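You operate a simulated robot arm through the tools that you are given. There is no shell and no other tool. Be economical: measure what you need, move in short steps, check, and stop when the job is done.

Carry out the task below with a simulated two-armed robot. There is one attempt and no reset: what you move stays moved.

TASK
Hold the small orange bin on the top of the drawer cabinet steady with one hand and put the white coupler from the top of the blue check bench in it with the other.

Only the result counts: the job must be done as asked and must still hold three seconds after the hand-in. Knocking over, shifting, dropping, spilling or breaking anything else fails it.

THE ROBOT
Two 7-joint arms with three-finger grippers on one trunk, on a base that drives. Base frame: it is fixed to the floor where the robot stands at the start and does not move with it; the origin is under the middle of the robot, x ahead of it, y to its left, z up. Lengths are in m, angles in rad, forces in N, time in s.
The left shoulder is at the start at [0.042, 0.154, 1.007], the right one opposite. With the tool pointing down near the work surface each hand reaches from about 0.22 to 0.64 m from the robot's upright axis, wherever it stands, measured 20 degrees to its own side. Places, roughly: small orange bin [2.75, 1.5, 0.75]. Payload 2.69 kg a hand.
Tool frame (each hand has its own): the origin (TCP) lies between the finger pads and is the grasp point; the fingertips stand 0.029 m ahead of it; z points along the fingers, y is the line along which they close. Largest opening 0.12 m; the body of the gripper starts 0.078 m behind the TCP.
Orientation is that of the tool frame in the base frame, as [roll, pitch, yaw] about the fixed x, y, z axes, in that order (R = Rz(yaw) Ry(pitch) Rx(roll)). With the fingers straight down and closing along the base's y, the tool's x points along the base's -x, its y along +y and its z along -z.

THE INTERFACE
- The arms move only by the tool send_rows. It takes "left_rows", "right_rows" or both (then of equal length, played together; a hand with none holds still); each is a list of rows, each an object (a shift or turn left out is 0, a gripper value left out holds the last) with "rotation": the turn, a rotation vector about the base's x, y, z in units of 4 degrees (1.0 is 4 degrees), a list of three; "delta_pos": the shift along the base's x, y, z in units of 30 mm (1.0 is 30 mm), a list of three; "gripper": the finger opening in m, from 0 to 0.12. In form: [{"rotation": [wx, wy, wz], "delta_pos": [dx, dy, dz], "gripper": gripper}, ...]. A call has 1 to 10 rows; each row shifts and turns the commanded pose from where the row before left it. A call with a number of a shift or a turn outside -1 to 1 is refused whole. Each row takes 0.2 s and may step no farther than 0.05 m and 0.15 rad from the row before; otherwise, or with a gripper value out of range, the whole call is refused. Where a pose cannot be reached the arm comes as near as it can. A force on the tool above 40 N (or 10 N above the force at the start of the call, whichever is more), or a blocked arm, ends the call early, and 0.2 s more pass. The fingers move at their own pace and stop on an object; they squeeze with about 40 N. The grip force told is the motor's: it shows also when the fingers shut on nothing. Time passes only in rows, and 0.2 s behind the last, so rows that do not move let the fingers close. The reply holds the time, the measured pose of the TCP, the force on the tool along the base axes, the opening and the grip force, in the units named above and with some noise, with the torque about the TCP (base axes, N m) and any sound that the robot's microphone picked up, and new pictures: "show" is both (left out), scene, wrist or none (wrist: the cameras of the hands that moved).
- Cameras (640 x 400 px; columns grow to the right, rows downward): "scene" is now at [0.1564, 0.0018, 1.1678]; the picture's right is [0.04, -1.00, 0.00], its down [-0.46, -0.02, -0.89] and it looks along [0.89, 0.04, -0.46] (base axes); focal length 241 px, centre (320, 200). "left" rides on the left gripper at [0.063, 0, -0.104] in its tool frame; the picture's right is [0.00, 1.00, 0.00], its down [-0.83, 0.00, -0.56] and it looks along [-0.56, 0.00, 0.83] (tool axes); focal length 275 px, centre (320, 200). "right" rides on the right gripper at [0.063, 0, -0.104] in its tool frame; the picture's right is [0.00, 1.00, 0.00], its down [-0.83, 0.00, -0.56] and it looks along [-0.56, 0.00, 0.83] (tool axes); focal length 275 px, centre (320, 200). There is no depth. A picture from a camera that has moved, and an enlarged one, comes with that camera's place and axes in the base frame and with its lens.
- slide_trunk(by): slides the trunk up (or, below 0, down) by that many m; the arms and the scene camera ride with it, the base frame stays. It gives what a move gives, with no picture.
- roll_base(legs): drives the robot by 1 to 6 legs, each [ahead, left, turn to the left] in m, m and rad, along the robot's own axes; the way and the turn of a leg run together, so that a leg with both is an arc; at most 1.5 m and 3.142 rad a leg. The arms and the cameras ride along, it lands a little off, and it stops where it bumps. It gives what a move gives, and a new picture of the scene camera.
- head_to(pan, tilt): turns the head with the scene camera to pan (to the left, within 1.396 rad either way) and tilt (down, from -0.506 to 1.204), counted from straight ahead of the robot. It gives what a move gives, and a new picture of the scene camera.
- enlarge(camera, box): a new picture of the part [left, top, right, bottom] of that camera's present view, enlarged. No time passes.
- job_done(): hands the job in; it is judged then, once.

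Go step by step. Nothing tells you exact positions but the pictures and the camera data: compare them with the known pose of the tool, close in by small moves and look again before you grip or let go. The budget is 120 turns and 260 pictures, counting those below and the enlarged ones. Unless the task says otherwise, let go and move clear before handing in, and close with one line.

The tools are called after ">>>" as name(argument=value, ...) on one line, values as JSON. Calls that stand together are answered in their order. send_rows: Moves the arms, as the interface text tells. Its arguments: {"type":"object","properties":{"left_rows":{"type":"array","items":{"type":"object","properties":{"rotation":{"type":"array","items":{"type":"number"}},"delta_pos":{"type":"array","items":{"type":"number"}},"gripper":{"type":"number"}}}},"right_rows":{"type":"array","items":{"type":"object","properties":{"rotation":{"type":"array","items":{"type":"number"}},"delta_pos":{"type":"array","items":{"type":"number"}},"gripper":{"type":"number"}}}},"show":{"type":"string","enum":["both","scene","wrist","none"]}},"required":[]} The other tools are called the same way: slide_trunk (by) slides the trunk up or down; roll_base (legs) drives the base; head_to (pan, tilt) turns the head that bears the scene camera; enlarge (camera, box) takes an enlarged picture of a part of a camera's view; job_done () hands the job in.

At the start:

```text
time: 0.0
left_ee_pos: [0.3626, 0.1858, 1.0656]
left_orientation: [3.14, 0.0, -3.141]
left_ft_force: [-0.6, 0.9, 0.3]
left_wrist_torque: [0.0, -0.02, 0.01]
left_grip_width: 0.12
left_grip_force: 0.1
right_ee_pos: [0.3281, -0.1, 1.0465]
right_orientation: [-3.141, 0.0, -3.141]
right_ft_force: [0.0, -0.4, -0.2]
right_wrist_torque: [0.02, 0.01, 0.0]
right_grip_width: 0.1199
right_grip_force: 0.0
trunk travel left (down, up): [-0.375, 0.063]
robot x, y, heading: [0.0007, 0.0003, -0.003]
head pan, tilt: [0.04, 0.475]
```

scene: 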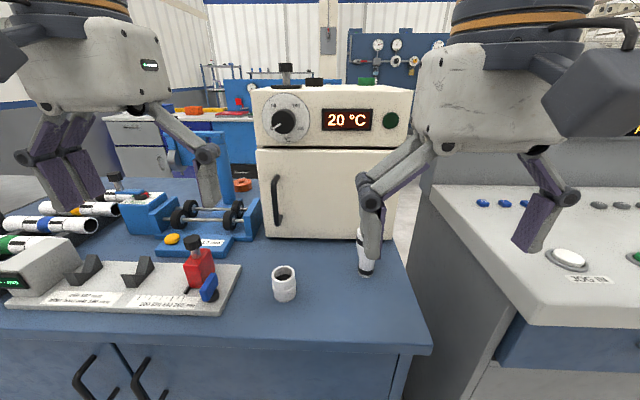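
right: 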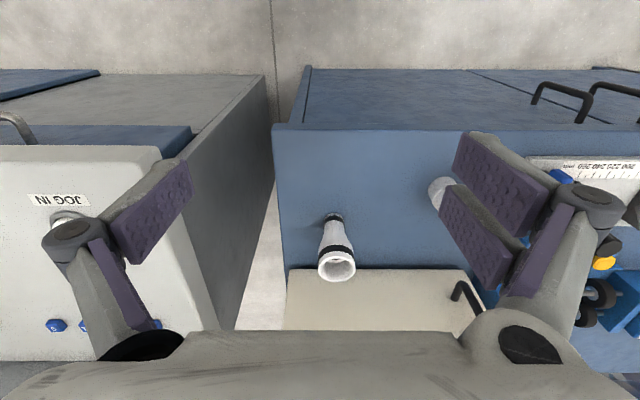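
left: 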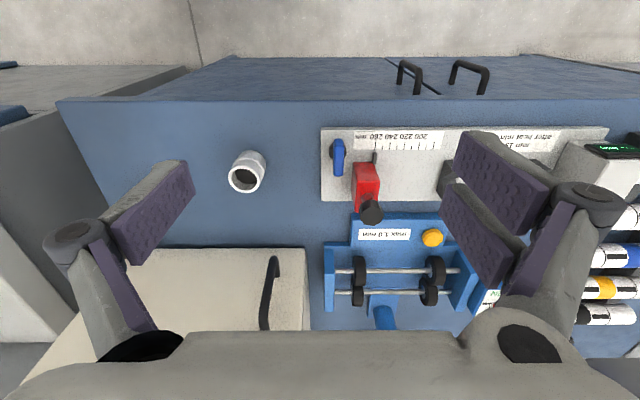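

I see a white ring-like piece at about (0.48, 0.08, 0.82) on the blue bench and another white piece near the oven. I'll look closer at both before choosing.

>>> enlarge(camera="scene", box=[220, 200, 420, 325])

>>> enlarge(camera="left", box=[180, 110, 340, 210])

>>> enlarge(camera="right", box=[260, 180, 420, 300])

>>> head_to(pan=0.5, tilt=0.3)

```text
3.20 times, centred on (320, 262) of scene
camera zoom: at [0.1564, 0.0018, 1.1678], right [0.04, -1.0, 0.0], down [-0.46, -0.02, -0.89], along [0.89, 0.04, -0.46], focal length 771 px, centre (320, 0)
```

zoom: 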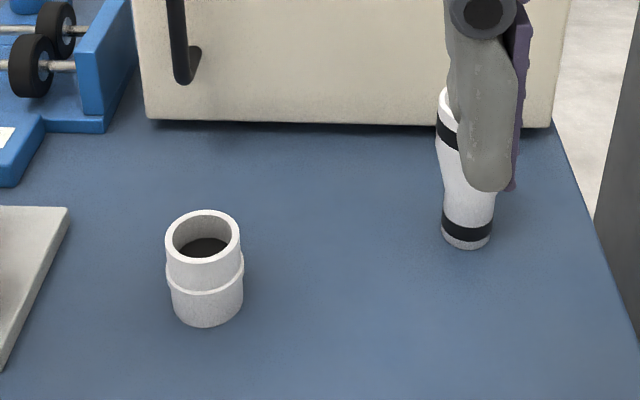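

```text
4.00 times, centred on (260, 160) of left
camera zoom: at [0.2983, 0.1853, 1.1692], right [0.0, 1.0, 0.0], down [0.83, 0.0, 0.56], along [0.56, 0.0, -0.83], focal length 1101 px, centre (560, 360)
```

zoom: 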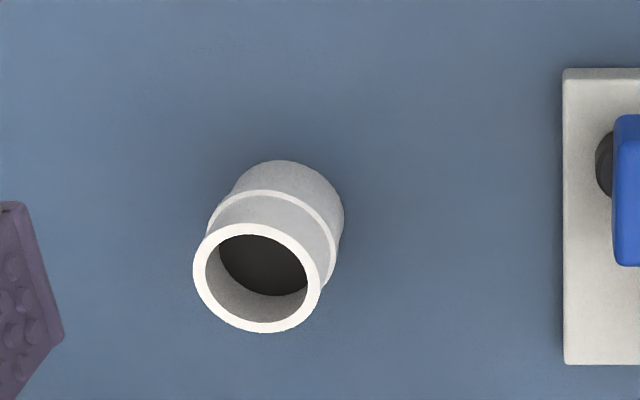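

```text
3.33 times, centred on (340, 240) of right
camera zoom: at [0.2651, -0.1006, 1.1506], right [0.0, 1.0, 0.0], down [0.83, 0.0, 0.56], along [0.56, 0.0, -0.83], focal length 918 px, centre (253, 67)
```

zoom: 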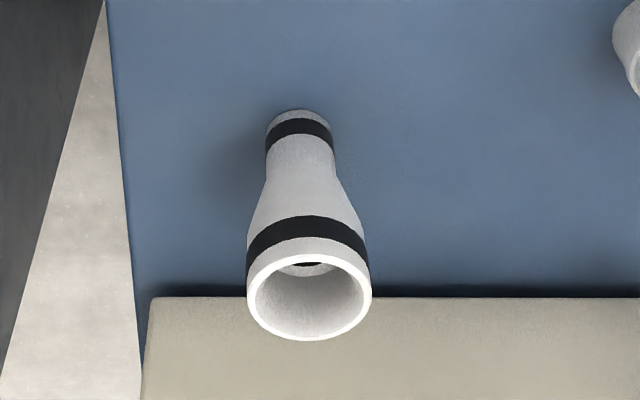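

```text
time: 0.9
left_ee_pos: [0.3614, 0.185, 1.0653]
left_orientation: [3.139, 0.0, 3.141]
left_ft_force: [-0.3, 0.3, 0.3]
left_wrist_torque: [0.01, 0.02, 0.0]
left_grip_width: 0.1197
left_grip_force: 0.0
right_ee_pos: [0.3283, -0.0992, 1.0466]
right_orientation: [3.14, 0.0, -3.141]
right_ft_force: [0.1, 0.0, -0.2]
right_wrist_torque: [-0.03, 0.0, -0.06]
right_grip_width: 0.1201
right_grip_force: 0.2
trunk travel left (down, up): [-0.375, 0.063]
robot x, y, heading: [-0.0012, 0.002, -0.001]
head pan, tilt: [0.499, 0.3]
camera scene: at [0.147, 0.0428, 1.1839], right [0.48, -0.88, 0.0], down [-0.26, -0.14, -0.96], along [0.84, 0.46, -0.3], focal length 241 px, centre (320, 200)
```

scene: 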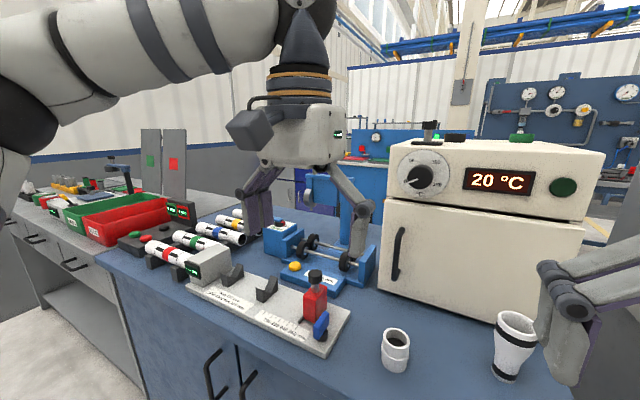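

The coupler is the plain sleeve with the middle ridge, standing at about (0.483, 0.083), z 0.79–0.845 (the banded one is a reducer). I'll bring the left hand above it.

>>> send_rows(left_rows=[{"delta_pos": [0.9, -0.9, -0.2], "gripper": 0.1}, {"delta_pos": [0.9, -0.9, -0.2]}, {"delta_pos": [0.9, -0.9, -0.8]}, {"delta_pos": [0.9, -0.7, -1.0]}, {"delta_pos": [0.45, 0, -1.0]}, {"delta_pos": [0, 0, -0.8]}, {"delta_pos": [0, 0, 0]}], show="both")

>>> head_to(pan=0.1, tilt=0.6)

```text
time: 2.5
left_ee_pos: [0.4836, 0.0835, 0.9441]
left_orientation: [-3.141, -0.001, 3.141]
left_ft_force: [0.5, 0.6, -0.3]
left_wrist_torque: [0.03, 0.02, -0.02]
left_grip_width: 0.1
left_grip_force: 0.0
right_ee_pos: [0.329, -0.1006, 1.0468]
right_orientation: [3.141, 0.001, 3.14]
right_ft_force: [0.8, 0.3, 0.6]
right_wrist_torque: [0.01, 0.02, -0.03]
right_grip_width: 0.1201
right_grip_force: 0.0
trunk travel left (down, up): [-0.375, 0.063]
robot x, y, heading: [-0.0049, 0.003, -0.004]
head pan, tilt: [0.499, 0.3]
camera scene: at [0.1469, 0.0429, 1.184], right [0.48, -0.88, 0.0], down [-0.26, -0.14, -0.96], along [0.84, 0.46, -0.3], focal length 241 px, centre (320, 200)
camera left: at [0.4203, 0.0834, 1.0482], right [0.0, 1.0, 0.0], down [0.83, 0.0, 0.56], along [0.56, 0.0, -0.83], focal length 275 px, centre (320, 200)
```

scene: 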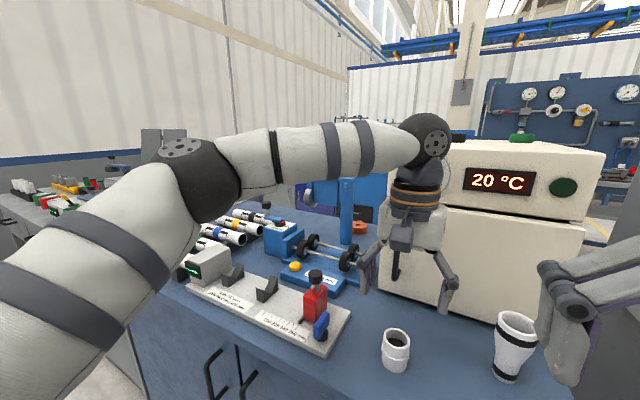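
left: 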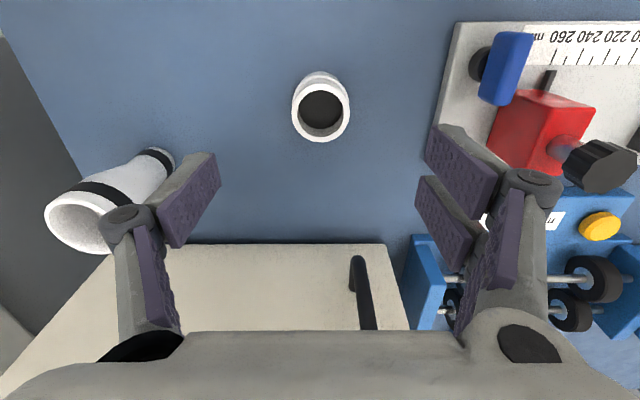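

```text
time: 3.4
left_ee_pos: [0.4835, 0.0825, 0.9445]
left_orientation: [3.141, -0.002, -3.141]
left_ft_force: [-0.2, -0.2, 0.7]
left_wrist_torque: [0.0, 0.02, 0.0]
left_grip_width: 0.0998
left_grip_force: 0.0
right_ee_pos: [0.3301, -0.0993, 1.047]
right_orientation: [-3.141, -0.002, -3.141]
right_ft_force: [0.1, -0.6, 1.4]
right_wrist_torque: [-0.02, -0.02, 0.02]
right_grip_width: 0.1202
right_grip_force: 0.1
trunk travel left (down, up): [-0.375, 0.063]
robot x, y, heading: [-0.0017, 0.002, 0.0]
head pan, tilt: [0.099, 0.6]
camera scene: at [0.153, 0.0071, 1.1565], right [0.1, -0.99, 0.0], down [-0.56, -0.06, -0.83], along [0.82, 0.08, -0.56], focal length 241 px, centre (320, 200)
```

scene: 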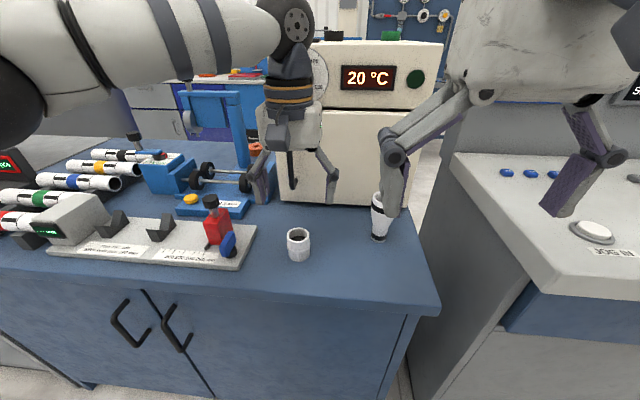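

The hand is above the coupler, centred in y and about 8 mm too far in x (rim centre about 0.476, 0.083, 0.848). I'll go down in steps.

>>> send_rows(left_rows=[{"delta_pos": [-0.25, 0, -0.6]}, {"delta_pos": [0, 0, -1.0]}, {"delta_pos": [0, 0, -0.8]}, {"delta_pos": [0, 0, 0]}], show="both")

```text
time: 4.4
left_ee_pos: [0.4774, 0.0831, 0.8713]
left_orientation: [-3.141, 0.0, 3.141]
left_ft_force: [0.3, 0.3, -0.2]
left_wrist_torque: [0.03, -0.02, 0.0]
left_grip_width: 0.0996
left_grip_force: 0.1
right_ee_pos: [0.3287, -0.0985, 1.0462]
right_orientation: [3.141, -0.002, 3.141]
right_ft_force: [0.1, -0.1, -0.6]
right_wrist_torque: [-0.03, -0.03, 0.0]
right_grip_width: 0.1202
right_grip_force: 0.2
trunk travel left (down, up): [-0.375, 0.063]
robot x, y, heading: [0.0015, 0.0025, -0.002]
head pan, tilt: [0.099, 0.6]
camera scene: at [0.1529, 0.007, 1.1565], right [0.1, -1.0, 0.0], down [-0.56, -0.06, -0.83], along [0.82, 0.08, -0.56], focal length 241 px, centre (320, 200)
camera left: at [0.4128, 0.0828, 0.9753], right [0.0, 1.0, 0.0], down [0.83, 0.0, 0.56], along [0.56, 0.0, -0.83], focal length 275 px, centre (320, 200)
```

scene: 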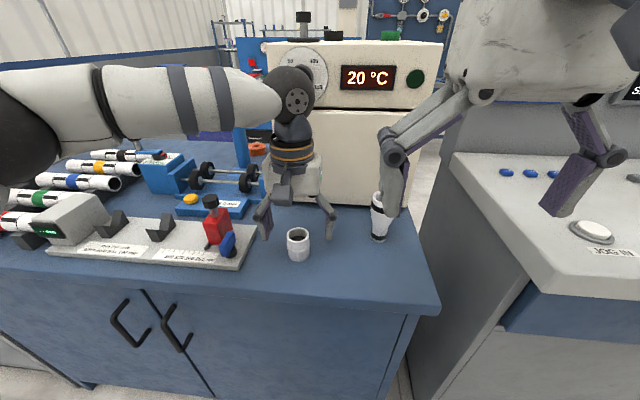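
left: 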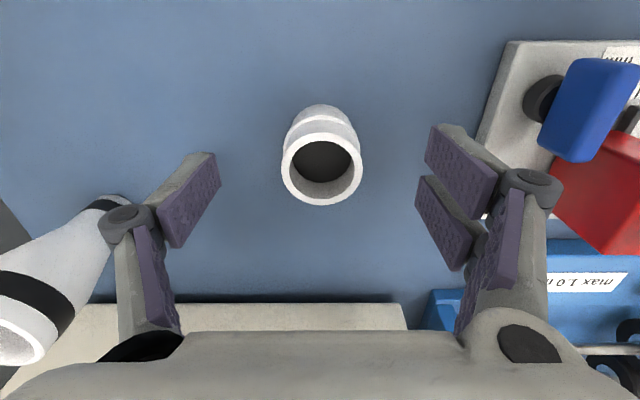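

Well aligned; I'll go down another 43 mm and close.

>>> send_rows(left_rows=[{"delta_pos": [0, 0, -0.8]}, {"delta_pos": [0, 0, -0.6]}, {"delta_pos": [0, 0, 0]}, {"gripper": 0.03}, {"gripper": 0.02}, {"gripper": 0.02}, {"gripper": 0.02}], show="both")

```text
time: 6.0
left_ee_pos: [0.4769, 0.0823, 0.8311]
left_orientation: [3.141, 0.002, 3.141]
left_ft_force: [0.4, -0.2, -0.7]
left_wrist_torque: [0.0, 0.0, -0.01]
left_grip_width: 0.0399
left_grip_force: 39.7
right_ee_pos: [0.3288, -0.0997, 1.0471]
right_orientation: [3.141, 0.0, 3.14]
right_ft_force: [-0.1, 0.0, 0.2]
right_wrist_torque: [-0.02, 0.0, -0.01]
right_grip_width: 0.12
right_grip_force: 0.1
trunk travel left (down, up): [-0.375, 0.063]
robot x, y, heading: [-0.0026, -0.0019, 0.0]
head pan, tilt: [0.099, 0.6]
camera scene: at [0.153, 0.007, 1.1564], right [0.1, -1.0, 0.0], down [-0.56, -0.06, -0.83], along [0.82, 0.08, -0.56], focal length 241 px, centre (320, 200)
camera left: at [0.4123, 0.0832, 0.9352], right [0.0, 1.0, 0.0], down [0.83, 0.0, 0.56], along [0.56, 0.0, -0.83], focal length 275 px, centre (320, 200)
```

scene: 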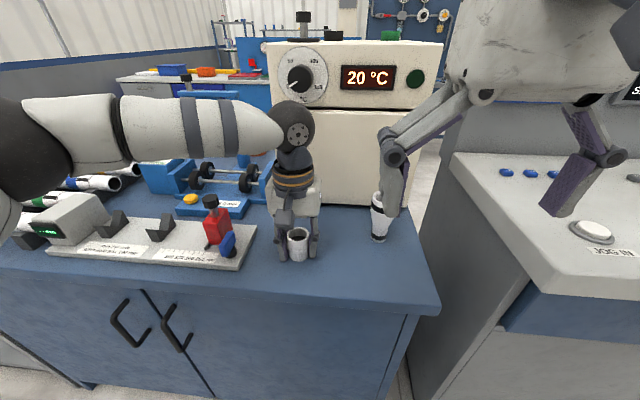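
left: 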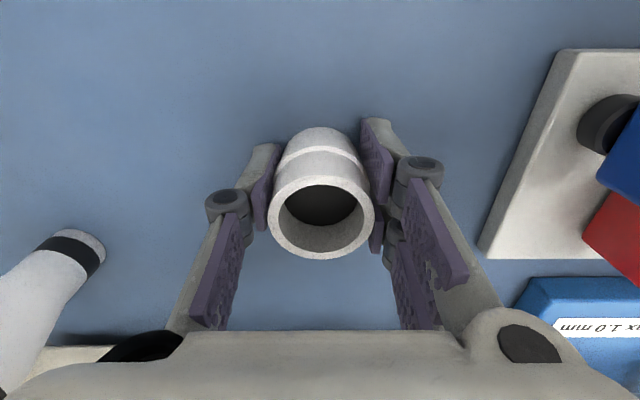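

Gripped (0.040 m, 40 N). I'll lift it and tuck both hands in, then look around for the cabinet.

>>> send_rows(left_rows=[{"delta_pos": [0, 0, 1.0]}, {"delta_pos": [0, 0, 1.0]}, {"delta_pos": [0, 0, 1.0]}, {"delta_pos": [0, 0, 1.0]}, {"delta_pos": [0, 0.2, 1.0]}, {"delta_pos": [-1, 0.4, 1.0]}, {"delta_pos": [-1, 0.5, 0.5]}, {"delta_pos": [-1, 0.5, 0.5]}, {"delta_pos": [-1, 0.5, 0]}, {"delta_pos": [-1, 0.4, 0]}], show="wrist")

>>> head_to(pan=0.6, tilt=0.2)

>>> head_to(pan=1.396, tilt=0.4)

>>> head_to(pan=-0.9, tilt=0.4)

```text
time: 8.2
left_ee_pos: [0.3248, 0.1566, 1.0395]
left_orientation: [-3.141, 0.0, 3.141]
left_ft_force: [0.2, 0.7, -1.0]
left_wrist_torque: [-0.02, -0.04, 0.02]
left_grip_width: 0.0397
left_grip_force: 39.9
right_ee_pos: [0.3283, -0.0999, 1.048]
right_orientation: [3.141, -0.001, 3.141]
right_ft_force: [0.6, -0.8, 0.1]
right_wrist_torque: [0.0, -0.04, -0.05]
right_grip_width: 0.12
right_grip_force: 0.1
trunk travel left (down, up): [-0.375, 0.063]
robot x, y, heading: [-0.0018, 0.0008, 0.003]
head pan, tilt: [0.099, 0.6]
camera left: at [0.261, 0.1577, 1.1437], right [0.0, 1.0, 0.0], down [0.83, 0.0, 0.56], along [0.56, 0.0, -0.83], focal length 275 px, centre (320, 200)
```

left: 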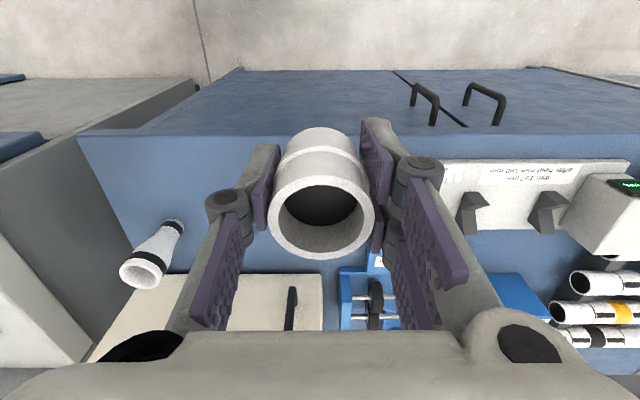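

```text
time: 9.1
left_ee_pos: [0.3252, 0.1561, 1.0407]
left_orientation: [-3.141, -0.001, 3.141]
left_ft_force: [0.8, 0.0, -1.1]
left_wrist_torque: [0.0, 0.02, 0.0]
left_grip_width: 0.0398
left_grip_force: 40.3
right_ee_pos: [0.3292, -0.099, 1.0477]
right_orientation: [3.141, 0.0, -3.14]
right_ft_force: [0.3, -0.1, -0.5]
right_wrist_torque: [0.02, 0.0, 0.02]
right_grip_width: 0.1196
right_grip_force: 0.1
trunk travel left (down, up): [-0.375, 0.063]
robot x, y, heading: [0.0031, -0.003, 0.0]
head pan, tilt: [0.6, 0.201]
camera scene: at [0.142, 0.0508, 1.1931], right [0.56, -0.83, 0.0], down [-0.17, -0.11, -0.98], along [0.81, 0.55, -0.2], focal length 241 px, centre (320, 200)
```

scene: 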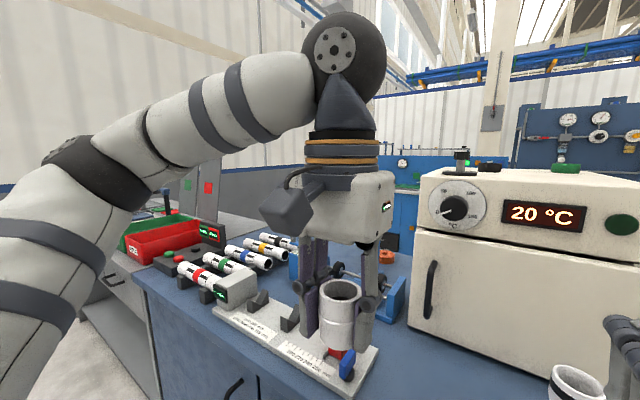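

```text
time: 10.2
left_ee_pos: [0.3253, 0.1557, 1.0384]
left_orientation: [-3.141, 0.0, 3.14]
left_ft_force: [-0.7, 1.2, -0.1]
left_wrist_torque: [-0.01, 0.03, 0.02]
left_grip_width: 0.0398
left_grip_force: 39.9
right_ee_pos: [0.3286, -0.0991, 1.0462]
right_orientation: [-3.141, -0.002, -3.142]
right_ft_force: [-0.1, 0.2, -0.3]
right_wrist_torque: [-0.02, -0.01, 0.01]
right_grip_width: 0.12
right_grip_force: 0.1
trunk travel left (down, up): [-0.375, 0.063]
robot x, y, heading: [-0.0005, -0.0011, 0.007]
head pan, tilt: [1.396, 0.4]
camera scene: at [0.0812, 0.0894, 1.1747], right [0.98, -0.17, 0.0], down [-0.07, -0.38, -0.92], along [0.16, 0.91, -0.39], focal length 241 px, centre (320, 200)
```

scene: 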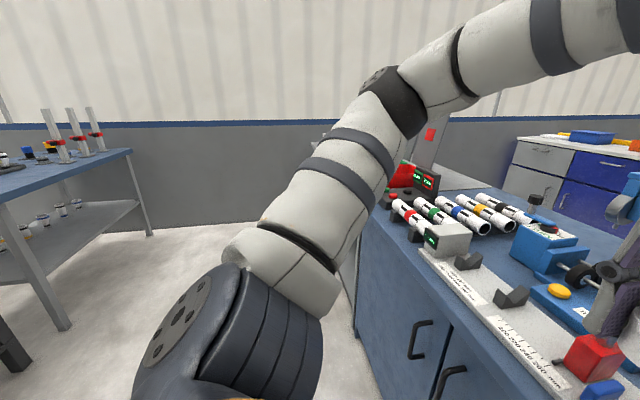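

```text
time: 12.4
left_ee_pos: [0.3241, 0.1579, 1.0393]
left_orientation: [-3.141, 0.0, -3.141]
left_ft_force: [0.2, -0.1, -1.1]
left_wrist_torque: [-0.01, -0.01, 0.01]
left_grip_width: 0.0396
left_grip_force: 39.6
right_ee_pos: [0.3294, -0.1, 1.0472]
right_orientation: [3.141, 0.0, -3.14]
right_ft_force: [0.0, 0.0, 0.3]
right_wrist_torque: [0.01, -0.02, 0.02]
right_grip_width: 0.1199
right_grip_force: 0.1
trunk travel left (down, up): [-0.375, 0.063]
robot x, y, heading: [-0.0037, -0.0009, 0.001]
head pan, tilt: [-0.901, 0.4]
camera scene: at [0.1226, -0.0744, 1.1747], right [-0.78, -0.62, 0.0], down [-0.24, 0.3, -0.92], along [0.57, -0.72, -0.39], focal length 241 px, centre (320, 200)
```

scene: 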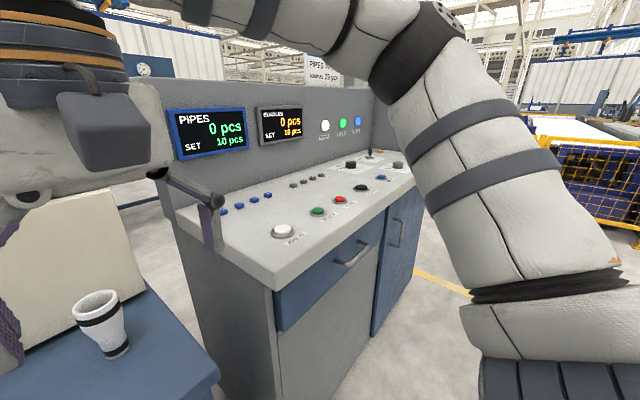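

The coupler is held. The cabinet is behind the bench, so I must drive around, likely past the right end of the console. I'll back off a little first and turn to the right.

>>> roll_base(legs=[[-0.35, 0, 0], [0, 0, -1.571]])

>>> head_to(pan=0, tilt=0.3)

>>> head_to(pan=0.9, tilt=0.3)

```text
time: 18.5
left_ee_pos: [-0.1978, -0.3305, 1.0397]
left_orientation: [-3.14, 0.0, 1.541]
left_ft_force: [-0.5, -0.2, -1.0]
left_wrist_torque: [0.02, -0.01, 0.0]
left_grip_width: 0.0396
left_grip_force: 40.2
right_ee_pos: [-0.4554, -0.3256, 1.047]
right_orientation: [3.141, -0.001, 1.541]
right_ft_force: [-0.6, -0.1, -0.2]
right_wrist_torque: [0.02, 0.04, -0.01]
right_grip_width: 0.1197
right_grip_force: 0.0
trunk travel left (down, up): [-0.375, 0.063]
robot x, y, heading: [-0.3484, -0.0026, -1.6]
head pan, tilt: [-0.901, 0.4]
camera scene: at [-0.4211, -0.1215, 1.1747], right [-0.6, 0.8, 0.0], down [0.31, 0.23, -0.92], along [-0.74, -0.55, -0.39], focal length 241 px, centre (320, 200)
```

scene: 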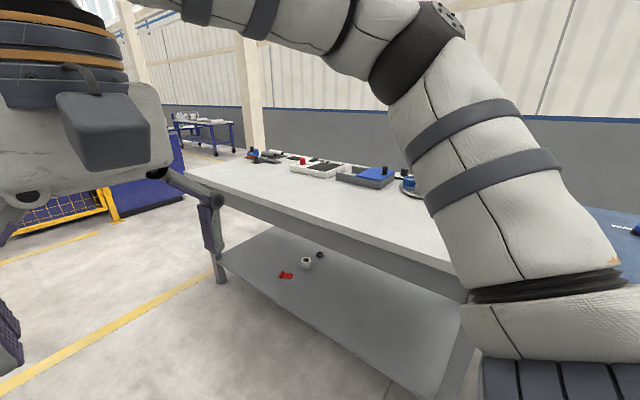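

```text
time: 19.7
left_ee_pos: [-0.2001, -0.3303, 1.0397]
left_orientation: [3.141, 0.0, 1.541]
left_ft_force: [-0.8, 0.3, -1.0]
left_wrist_torque: [0.0, 0.01, 0.0]
left_grip_width: 0.0396
left_grip_force: 40.7
right_ee_pos: [-0.4558, -0.3265, 1.0474]
right_orientation: [-3.141, 0.002, 1.542]
right_ft_force: [0.1, -0.5, 0.4]
right_wrist_torque: [0.0, -0.05, 0.02]
right_grip_width: 0.1199
right_grip_force: 0.0
trunk travel left (down, up): [-0.375, 0.063]
robot x, y, heading: [-0.3469, -0.0019, -1.595]
head pan, tilt: [0.0, 0.3]
camera scene: at [-0.3497, -0.1595, 1.1839], right [-1.0, 0.03, 0.0], down [0.01, 0.3, -0.96], along [-0.03, -0.95, -0.3], focal length 241 px, centre (320, 200)
```

scene: 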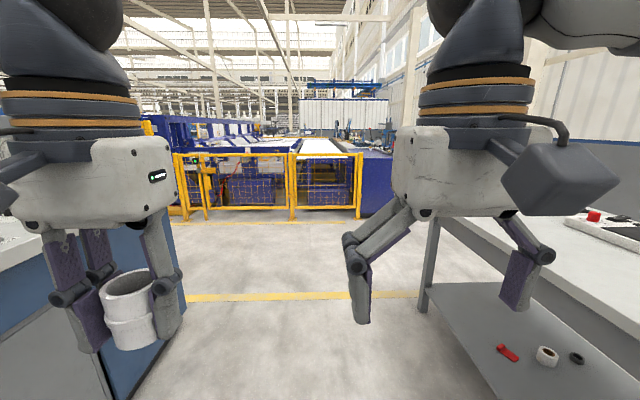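

```text
time: 20.9
left_ee_pos: [-0.1994, -0.3305, 1.0397]
left_orientation: [3.14, 0.0, 1.541]
left_ft_force: [0.4, -0.6, -0.6]
left_wrist_torque: [-0.04, -0.01, -0.03]
left_grip_width: 0.0395
left_grip_force: 40.2
right_ee_pos: [-0.4547, -0.3263, 1.0471]
right_orientation: [-3.141, 0.0, 1.54]
right_ft_force: [-0.8, 0.6, -0.4]
right_wrist_torque: [-0.03, -0.01, 0.0]
right_grip_width: 0.12
right_grip_force: 0.1
trunk travel left (down, up): [-0.375, 0.063]
robot x, y, heading: [-0.3453, 0.0023, -1.601]
head pan, tilt: [0.901, 0.3]
camera scene: at [-0.2755, -0.1264, 1.1839], right [-0.64, -0.76, 0.0], down [-0.23, 0.19, -0.96], along [0.73, -0.62, -0.3], focal length 241 px, centre (320, 200)
```

scene: 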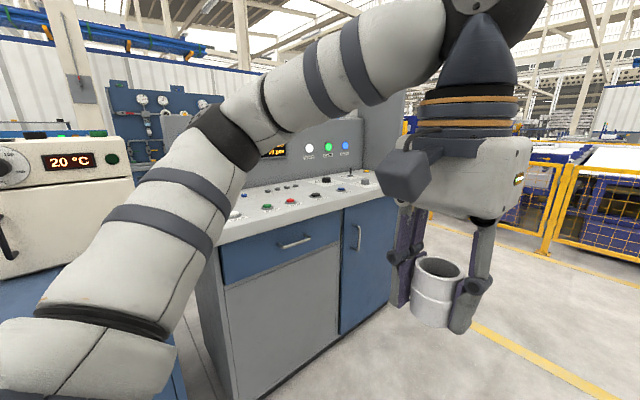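

The aisle ahead (toward −y) is clear up to the yellow fence at about y=−3. I'll drive along it past the console and turn toward +x.

>>> roll_base(legs=[[1.5, 0, 0], [0.25, 0, 0], [0, 0, 1.6]])

>>> head_to(pan=0.1, tilt=0.3)

>>> head_to(pan=0.6, tilt=0.2)

```text
time: 33.6
left_ee_pos: [-0.0652, -1.5901, 1.04]
left_orientation: [-3.141, 0.001, -3.14]
left_ft_force: [-0.4, -0.2, 0.0]
left_wrist_torque: [-0.06, -0.03, -0.04]
left_grip_width: 0.0396
left_grip_force: 39.8
right_ee_pos: [-0.0613, -1.8463, 1.046]
right_orientation: [-3.141, 0.0, -3.141]
right_ft_force: [0.1, 0.1, -0.4]
right_wrist_torque: [0.02, 0.01, 0.0]
right_grip_width: 0.12
right_grip_force: 0.1
trunk travel left (down, up): [-0.375, 0.063]
robot x, y, heading: [-0.392, -1.7446, 0.002]
head pan, tilt: [0.901, 0.3]
camera scene: at [-0.2679, -1.6755, 1.1839], right [0.78, -0.62, 0.0], down [-0.18, -0.23, -0.96], along [0.59, 0.75, -0.3], focal length 241 px, centre (320, 200)
```

scene: 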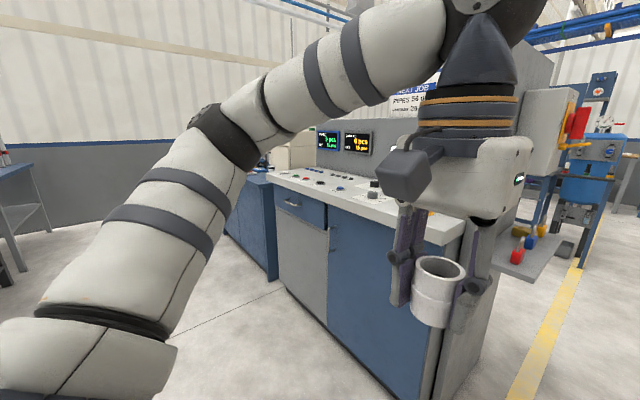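

```text
time: 34.8
left_ee_pos: [-0.0657, -1.5879, 1.0404]
left_orientation: [3.141, -0.001, -3.141]
left_ft_force: [-0.7, 0.3, -0.7]
left_wrist_torque: [0.04, -0.03, 0.01]
left_grip_width: 0.039
left_grip_force: 40.0
right_ee_pos: [-0.0625, -1.8455, 1.047]
right_orientation: [3.141, 0.0, -3.14]
right_ft_force: [-0.5, 0.0, -0.7]
right_wrist_torque: [0.01, 0.01, -0.01]
right_grip_width: 0.1199
right_grip_force: 0.0
trunk travel left (down, up): [-0.375, 0.063]
robot x, y, heading: [-0.3913, -1.7463, 0.003]
head pan, tilt: [0.099, 0.3]
camera scene: at [-0.2329, -1.7393, 1.1839], right [0.1, -0.99, 0.0], down [-0.29, -0.03, -0.96], along [0.95, 0.1, -0.3], focal length 241 px, centre (320, 200)
```

scene: 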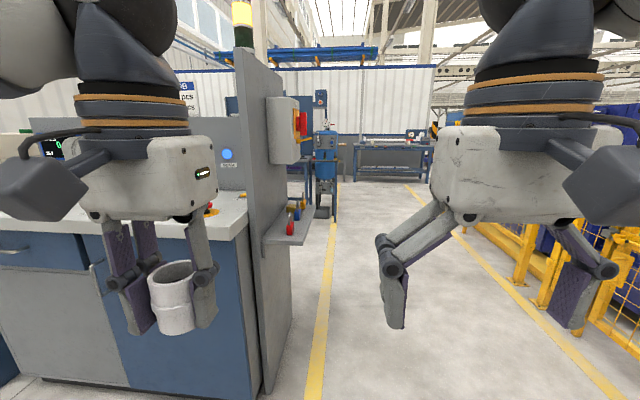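

```text
time: 35.7
left_ee_pos: [-0.0659, -1.5889, 1.0398]
left_orientation: [3.14, 0.001, -3.14]
left_ft_force: [-0.9, 0.3, -0.2]
left_wrist_torque: [-0.01, -0.01, -0.02]
left_grip_width: 0.0392
left_grip_force: 40.4
right_ee_pos: [-0.0614, -1.8478, 1.0478]
right_orientation: [3.141, 0.0, -3.14]
right_ft_force: [-0.3, 0.1, 0.4]
right_wrist_torque: [0.02, 0.01, 0.0]
right_grip_width: 0.1202
right_grip_force: 0.1
trunk travel left (down, up): [-0.375, 0.063]
robot x, y, heading: [-0.3961, -1.746, 0.001]
head pan, tilt: [0.6, 0.201]
camera scene: at [-0.2489, -1.6961, 1.1932], right [0.57, -0.82, 0.0], down [-0.16, -0.11, -0.98], along [0.81, 0.55, -0.2], focal length 241 px, centre (320, 200)
```

scene: 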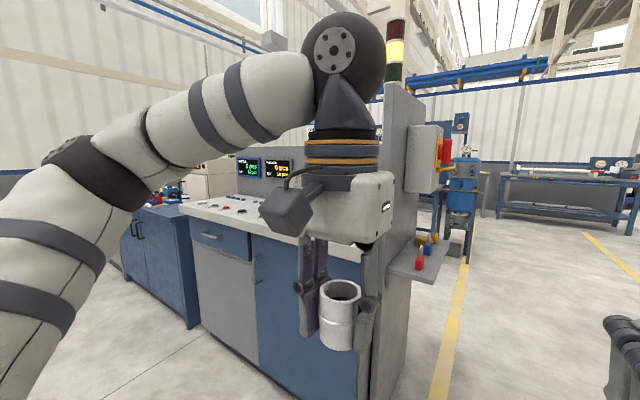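

The console has a side shelf reaching y≈−1.6 and the fence is at y≈−3, so I'll shift right to y≈−2.25 and drive ahead to see behind the console.

>>> roll_base(legs=[[0, -0.5, 0], [1.5, 0, 0]])

>>> head_to(pan=1.2, tilt=0.3)

```text
time: 47.0
left_ee_pos: [1.4299, -2.1003, 1.0396]
left_orientation: [3.141, 0.001, 3.131]
left_ft_force: [0.2, -0.4, -0.4]
left_wrist_torque: [-0.04, 0.04, 0.01]
left_grip_width: 0.0391
left_grip_force: 40.3
right_ee_pos: [1.4319, -2.3563, 1.047]
right_orientation: [3.14, 0.001, 3.132]
right_ft_force: [-0.9, -0.4, 1.1]
right_wrist_torque: [-0.01, 0.04, 0.0]
right_grip_width: 0.1201
right_grip_force: 0.0
trunk travel left (down, up): [-0.375, 0.063]
robot x, y, heading: [1.1047, -2.2547, -0.009]
head pan, tilt: [0.6, 0.201]
camera scene: at [1.2461, -2.2043, 1.1932], right [0.56, -0.83, 0.0], down [-0.17, -0.11, -0.98], along [0.81, 0.55, -0.2], focal length 241 px, centre (320, 200)
```

scene: 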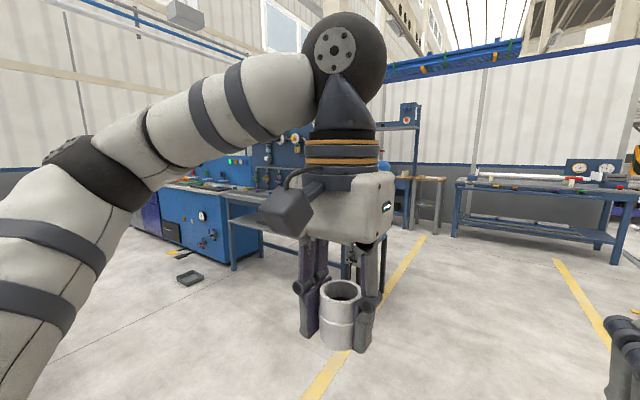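

```text
time: 48.0
left_ee_pos: [1.4309, -2.1002, 1.0388]
left_orientation: [3.141, 0.0, 3.131]
left_ft_force: [0.0, -0.1, -0.1]
left_wrist_torque: [-0.02, 0.0, -0.02]
left_grip_width: 0.0393
left_grip_force: 39.8
right_ee_pos: [1.4327, -2.3569, 1.0464]
right_orientation: [3.141, 0.0, 3.133]
right_ft_force: [0.4, -0.3, 1.4]
right_wrist_torque: [0.01, -0.01, -0.01]
right_grip_width: 0.1203
right_grip_force: 0.1
trunk travel left (down, up): [-0.375, 0.063]
robot x, y, heading: [1.1051, -2.2515, -0.011]
head pan, tilt: [1.201, 0.3]
camera scene: at [1.2033, -2.1694, 1.1839], right [0.93, -0.37, 0.0], down [-0.11, -0.27, -0.96], along [0.36, 0.89, -0.3], focal length 241 px, centre (320, 200)
```

scene: 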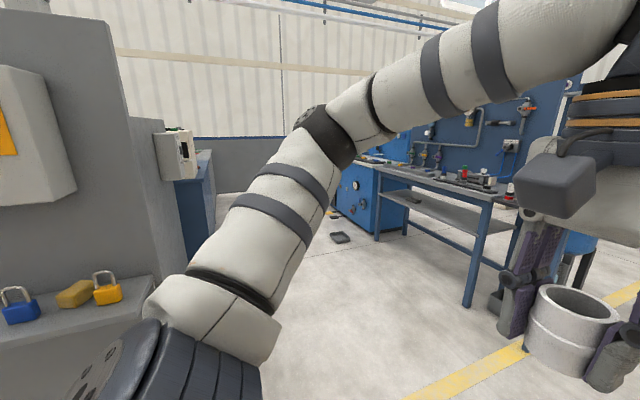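

The corridor between the console/bench and the blue workbench is open (x from about 1.0 to 2.5), with a small dark tray on the floor near (2.3, 0). I'll go to x≈1.65 and turn to face +y.

>>> roll_base(legs=[[0.55, 0, 0], [0, 0, 1.58]])

>>> head_to(pan=0, tilt=0.3)

```text
time: 55.1
left_ee_pos: [1.4982, -1.9355, 1.0394]
left_orientation: [3.141, 0.0, -1.568]
left_ft_force: [0.0, 0.4, -0.7]
left_wrist_torque: [-0.02, -0.04, 0.01]
left_grip_width: 0.0391
left_grip_force: 39.9
right_ee_pos: [1.7536, -1.9329, 1.0464]
right_orientation: [3.141, -0.001, -1.569]
right_ft_force: [0.8, 0.1, 0.8]
right_wrist_torque: [-0.02, -0.01, -0.01]
right_grip_width: 0.12
right_grip_force: 0.0
trunk travel left (down, up): [-0.375, 0.063]
robot x, y, heading: [1.6542, -2.2644, 1.572]
head pan, tilt: [1.201, 0.3]
camera scene: at [1.5697, -2.1665, 1.1839], right [0.36, 0.93, 0.0], down [0.28, -0.11, -0.96], along [-0.89, 0.34, -0.3], focal length 241 px, centre (320, 200)
```

scene: 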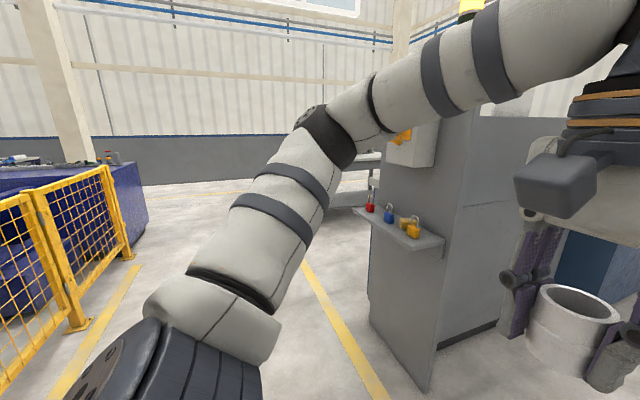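

```text
time: 56.5
left_ee_pos: [1.4985, -1.9377, 1.0401]
left_orientation: [-3.141, -0.001, -1.569]
left_ft_force: [-0.2, 0.1, -0.1]
left_wrist_torque: [-0.01, -0.01, 0.04]
left_grip_width: 0.0393
left_grip_force: 40.4
right_ee_pos: [1.7539, -1.9325, 1.0466]
right_orientation: [-3.141, 0.002, -1.569]
right_ft_force: [0.5, 0.4, -1.0]
right_wrist_torque: [-0.01, 0.0, 0.01]
right_grip_width: 0.1199
right_grip_force: 0.1
trunk travel left (down, up): [-0.375, 0.063]
robot x, y, heading: [1.6539, -2.2627, 1.566]
head pan, tilt: [0.0, 0.3]
camera scene: at [1.6565, -2.1066, 1.1839], right [1.0, 0.0, 0.0], down [0.0, -0.3, -0.96], along [0.0, 0.96, -0.3], focal length 241 px, centre (320, 200)
```

scene: 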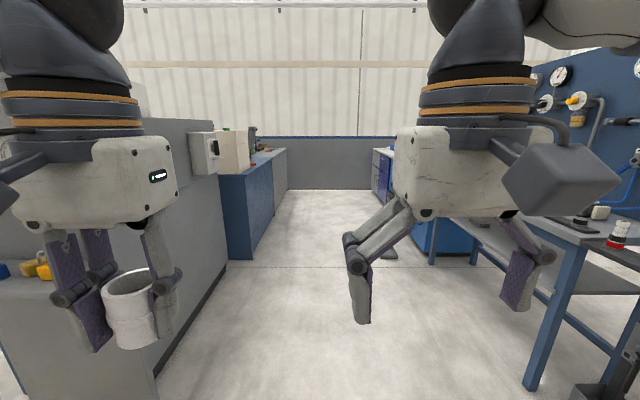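

The corridor ahead is clear. I'll drive along it, keeping centred.

>>> roll_base(legs=[[0, -0.08, 0], [1.5, 0, 0], [1.3, 0, 0]])

>>> head_to(pan=-0.7, tilt=0.35)

```text
time: 70.9
left_ee_pos: [1.569, 0.8514, 1.0393]
left_orientation: [-3.14, -0.002, -1.573]
left_ft_force: [0.2, 0.5, -0.1]
left_wrist_torque: [0.02, -0.01, 0.01]
left_grip_width: 0.0394
left_grip_force: 39.8
right_ee_pos: [1.8257, 0.8561, 1.0467]
right_orientation: [-3.141, 0.001, -1.572]
right_ft_force: [-0.3, 1.1, 0.2]
right_wrist_torque: [0.02, -0.02, 0.0]
right_grip_width: 0.1201
right_grip_force: 0.0
trunk travel left (down, up): [-0.375, 0.063]
robot x, y, heading: [1.7227, 0.5255, 1.572]
head pan, tilt: [0.0, 0.3]
camera scene: at [1.727, 0.6816, 1.1839], right [1.0, 0.0, 0.0], down [0.0, -0.3, -0.96], along [0.0, 0.96, -0.3], focal length 241 px, centre (320, 200)
```

scene: 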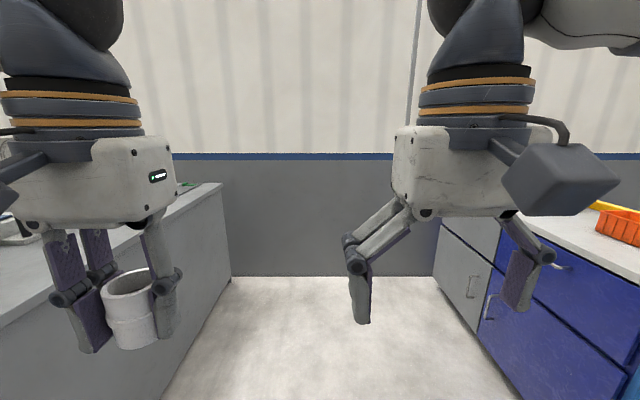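

```text
time: 72.0
left_ee_pos: [1.5686, 0.8519, 1.0387]
left_orientation: [-3.141, -0.001, -1.573]
left_ft_force: [-0.3, -0.3, 0.0]
left_wrist_torque: [0.03, 0.03, 0.02]
left_grip_width: 0.0393
left_grip_force: 40.9
right_ee_pos: [1.825, 0.8551, 1.0474]
right_orientation: [3.14, -0.001, -1.572]
right_ft_force: [-0.1, 0.3, -0.5]
right_wrist_torque: [-0.01, -0.02, 0.01]
right_grip_width: 0.1201
right_grip_force: 0.0
trunk travel left (down, up): [-0.375, 0.063]
robot x, y, heading: [1.7256, 0.5246, 1.567]
head pan, tilt: [-0.7, 0.351]
camera scene: at [1.7869, 0.6593, 1.1792], right [0.76, -0.64, 0.0], down [-0.22, -0.26, -0.94], along [0.61, 0.72, -0.34], focal length 241 px, centre (320, 200)
```

scene: 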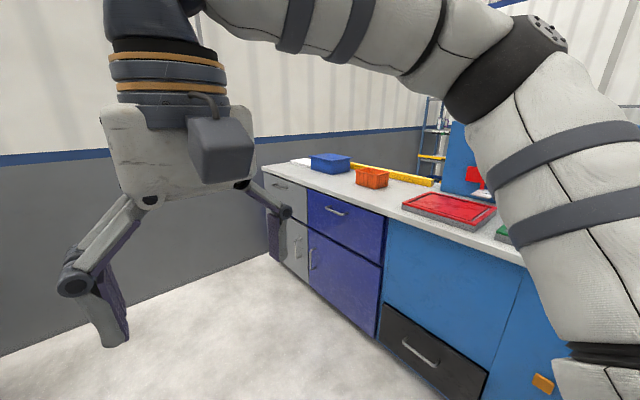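

The orange bin is on top of the blue-drawer cabinet, at about (2.9, 1.53), top surface z≈0.75. I'll drive beside it and turn to face it.

>>> roll_base(legs=[[0.98, 0, 0], [0, 0, -1.57]])

>>> head_to(pan=0, tilt=0.45)

```text
time: 80.9
left_ee_pos: [2.0498, 1.6568, 1.0405]
left_orientation: [-3.141, 0.0, 3.129]
left_ft_force: [-1.1, 0.4, -0.5]
left_wrist_torque: [0.02, -0.01, -0.01]
left_grip_width: 0.039
left_grip_force: 40.1
right_ee_pos: [2.0507, 1.3988, 1.0467]
right_orientation: [-3.141, 0.0, 3.129]
right_ft_force: [-0.8, 0.2, -0.6]
right_wrist_torque: [-0.03, 0.0, -0.02]
right_grip_width: 0.12
right_grip_force: 0.0
trunk travel left (down, up): [-0.375, 0.063]
robot x, y, heading: [1.7212, 1.5042, -0.016]
head pan, tilt: [-0.7, 0.351]
camera scene: at [1.8587, 1.4401, 1.1792], right [-0.65, -0.76, 0.0], down [-0.26, 0.22, -0.94], along [0.71, -0.61, -0.34], focal length 241 px, centre (320, 200)
```

scene: 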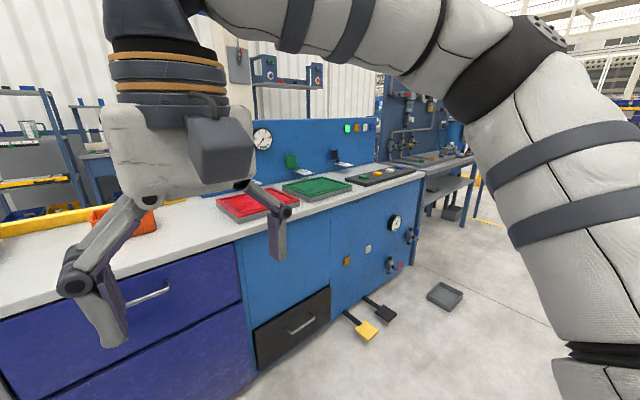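

```text
time: 82.0
left_ee_pos: [2.0505, 1.6554, 1.0399]
left_orientation: [-3.141, 0.001, 3.129]
left_ft_force: [-0.2, 1.2, -0.5]
left_wrist_torque: [0.03, -0.01, 0.02]
left_grip_width: 0.0393
left_grip_force: 40.5
right_ee_pos: [2.051, 1.4015, 1.0467]
right_orientation: [3.141, 0.0, 3.131]
right_ft_force: [-0.2, 0.2, -0.1]
right_wrist_torque: [-0.03, 0.03, -0.02]
right_grip_width: 0.12
right_grip_force: 0.0
trunk travel left (down, up): [-0.375, 0.063]
robot x, y, heading: [1.723, 1.504, -0.012]
head pan, tilt: [0.0, 0.45]
camera scene: at [1.8801, 1.4997, 1.17], right [-0.01, -1.0, 0.0], down [-0.44, 0.01, -0.9], along [0.9, -0.01, -0.44], focal length 241 px, centre (320, 200)
```

scene: 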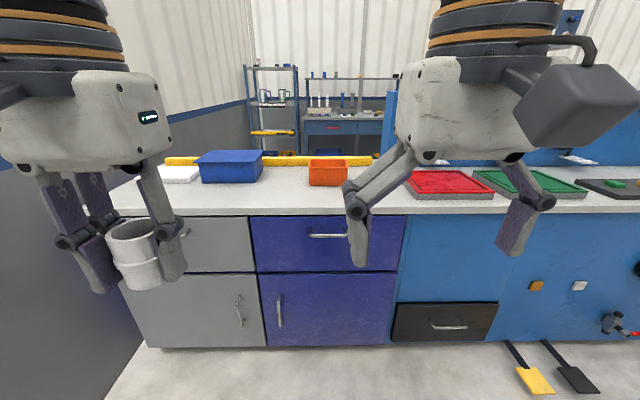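

The bin appears at about x 2.88–2.99, y≈1.46, z 0.75–0.84, with the cabinet edge at x≈2.62. I'll come closer and look down at it.

>>> roll_base(legs=[[0.4, -0.03, 0.012]])

>>> head_to(pan=0, tilt=0.65)

>>> head_to(pan=0, tilt=1.2)

```text
time: 84.5
left_ee_pos: [2.4484, 1.6315, 1.0396]
left_orientation: [3.141, -0.001, -3.139]
left_ft_force: [-0.3, 0.1, -0.8]
left_wrist_torque: [-0.04, 0.02, 0.0]
left_grip_width: 0.0394
left_grip_force: 39.8
right_ee_pos: [2.4529, 1.3736, 1.0467]
right_orientation: [3.141, 0.0, -3.139]
right_ft_force: [0.3, 0.4, 0.0]
right_wrist_torque: [-0.01, 0.01, 0.0]
right_grip_width: 0.1198
right_grip_force: 0.1
trunk travel left (down, up): [-0.375, 0.063]
robot x, y, heading: [2.1215, 1.4751, 0.001]
head pan, tilt: [0.0, 0.45]
camera scene: at [2.2798, 1.4712, 1.1699], right [0.0, -1.0, 0.0], down [-0.44, 0.0, -0.9], along [0.9, 0.0, -0.44], focal length 241 px, centre (320, 200)
```

scene: 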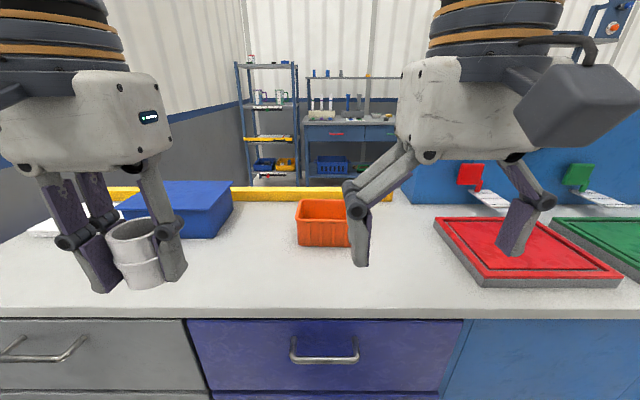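

```text
time: 85.2
left_ee_pos: [2.4472, 1.6308, 1.0397]
left_orientation: [-3.141, 0.0, -3.138]
left_ft_force: [-1.2, 0.3, -1.1]
left_wrist_torque: [-0.01, -0.01, 0.03]
left_grip_width: 0.0391
left_grip_force: 39.7
right_ee_pos: [2.4519, 1.3737, 1.0467]
right_orientation: [3.141, 0.001, -3.138]
right_ft_force: [0.2, 0.4, -0.1]
right_wrist_torque: [0.04, -0.01, -0.01]
right_grip_width: 0.1201
right_grip_force: 0.0
trunk travel left (down, up): [-0.375, 0.063]
robot x, y, heading: [2.1193, 1.4698, 0.001]
head pan, tilt: [0.0, 0.649]
camera scene: at [2.2742, 1.4712, 1.1522], right [0.0, -1.0, 0.0], down [-0.6, 0.0, -0.8], along [0.8, 0.0, -0.6], focal length 241 px, centre (320, 200)
```

scene: 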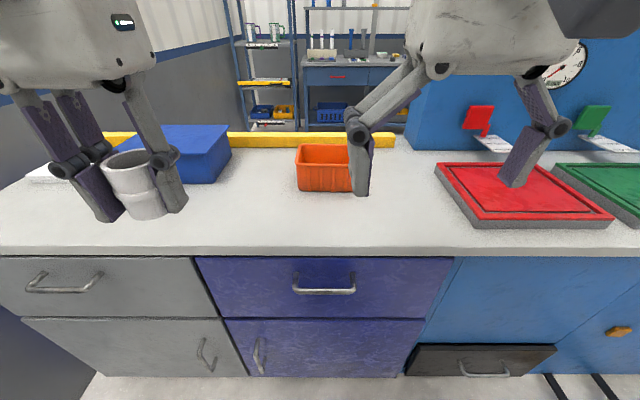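

```text
time: 86.2
left_ee_pos: [2.4474, 1.6305, 1.0409]
left_orientation: [-3.141, 0.0, -3.138]
left_ft_force: [1.1, -0.1, -0.9]
left_wrist_torque: [-0.01, 0.03, 0.01]
left_grip_width: 0.0393
left_grip_force: 39.4
right_ee_pos: [2.4515, 1.3737, 1.0463]
right_orientation: [-3.14, -0.001, -3.139]
right_ft_force: [-0.8, 0.2, 0.0]
right_wrist_torque: [0.01, -0.02, -0.02]
right_grip_width: 0.1202
right_grip_force: 0.0
trunk travel left (down, up): [-0.375, 0.063]
robot x, y, heading: [2.1207, 1.4705, 0.004]
head pan, tilt: [0.0, 1.201]
camera scene: at [2.2434, 1.4711, 1.1119], right [0.0, -1.0, 0.0], down [-0.93, 0.0, -0.36], along [0.36, 0.0, -0.93], focal length 241 px, centre (320, 200)
```

scene: 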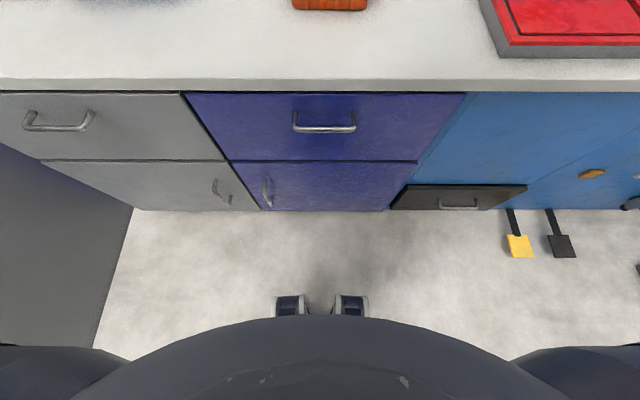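

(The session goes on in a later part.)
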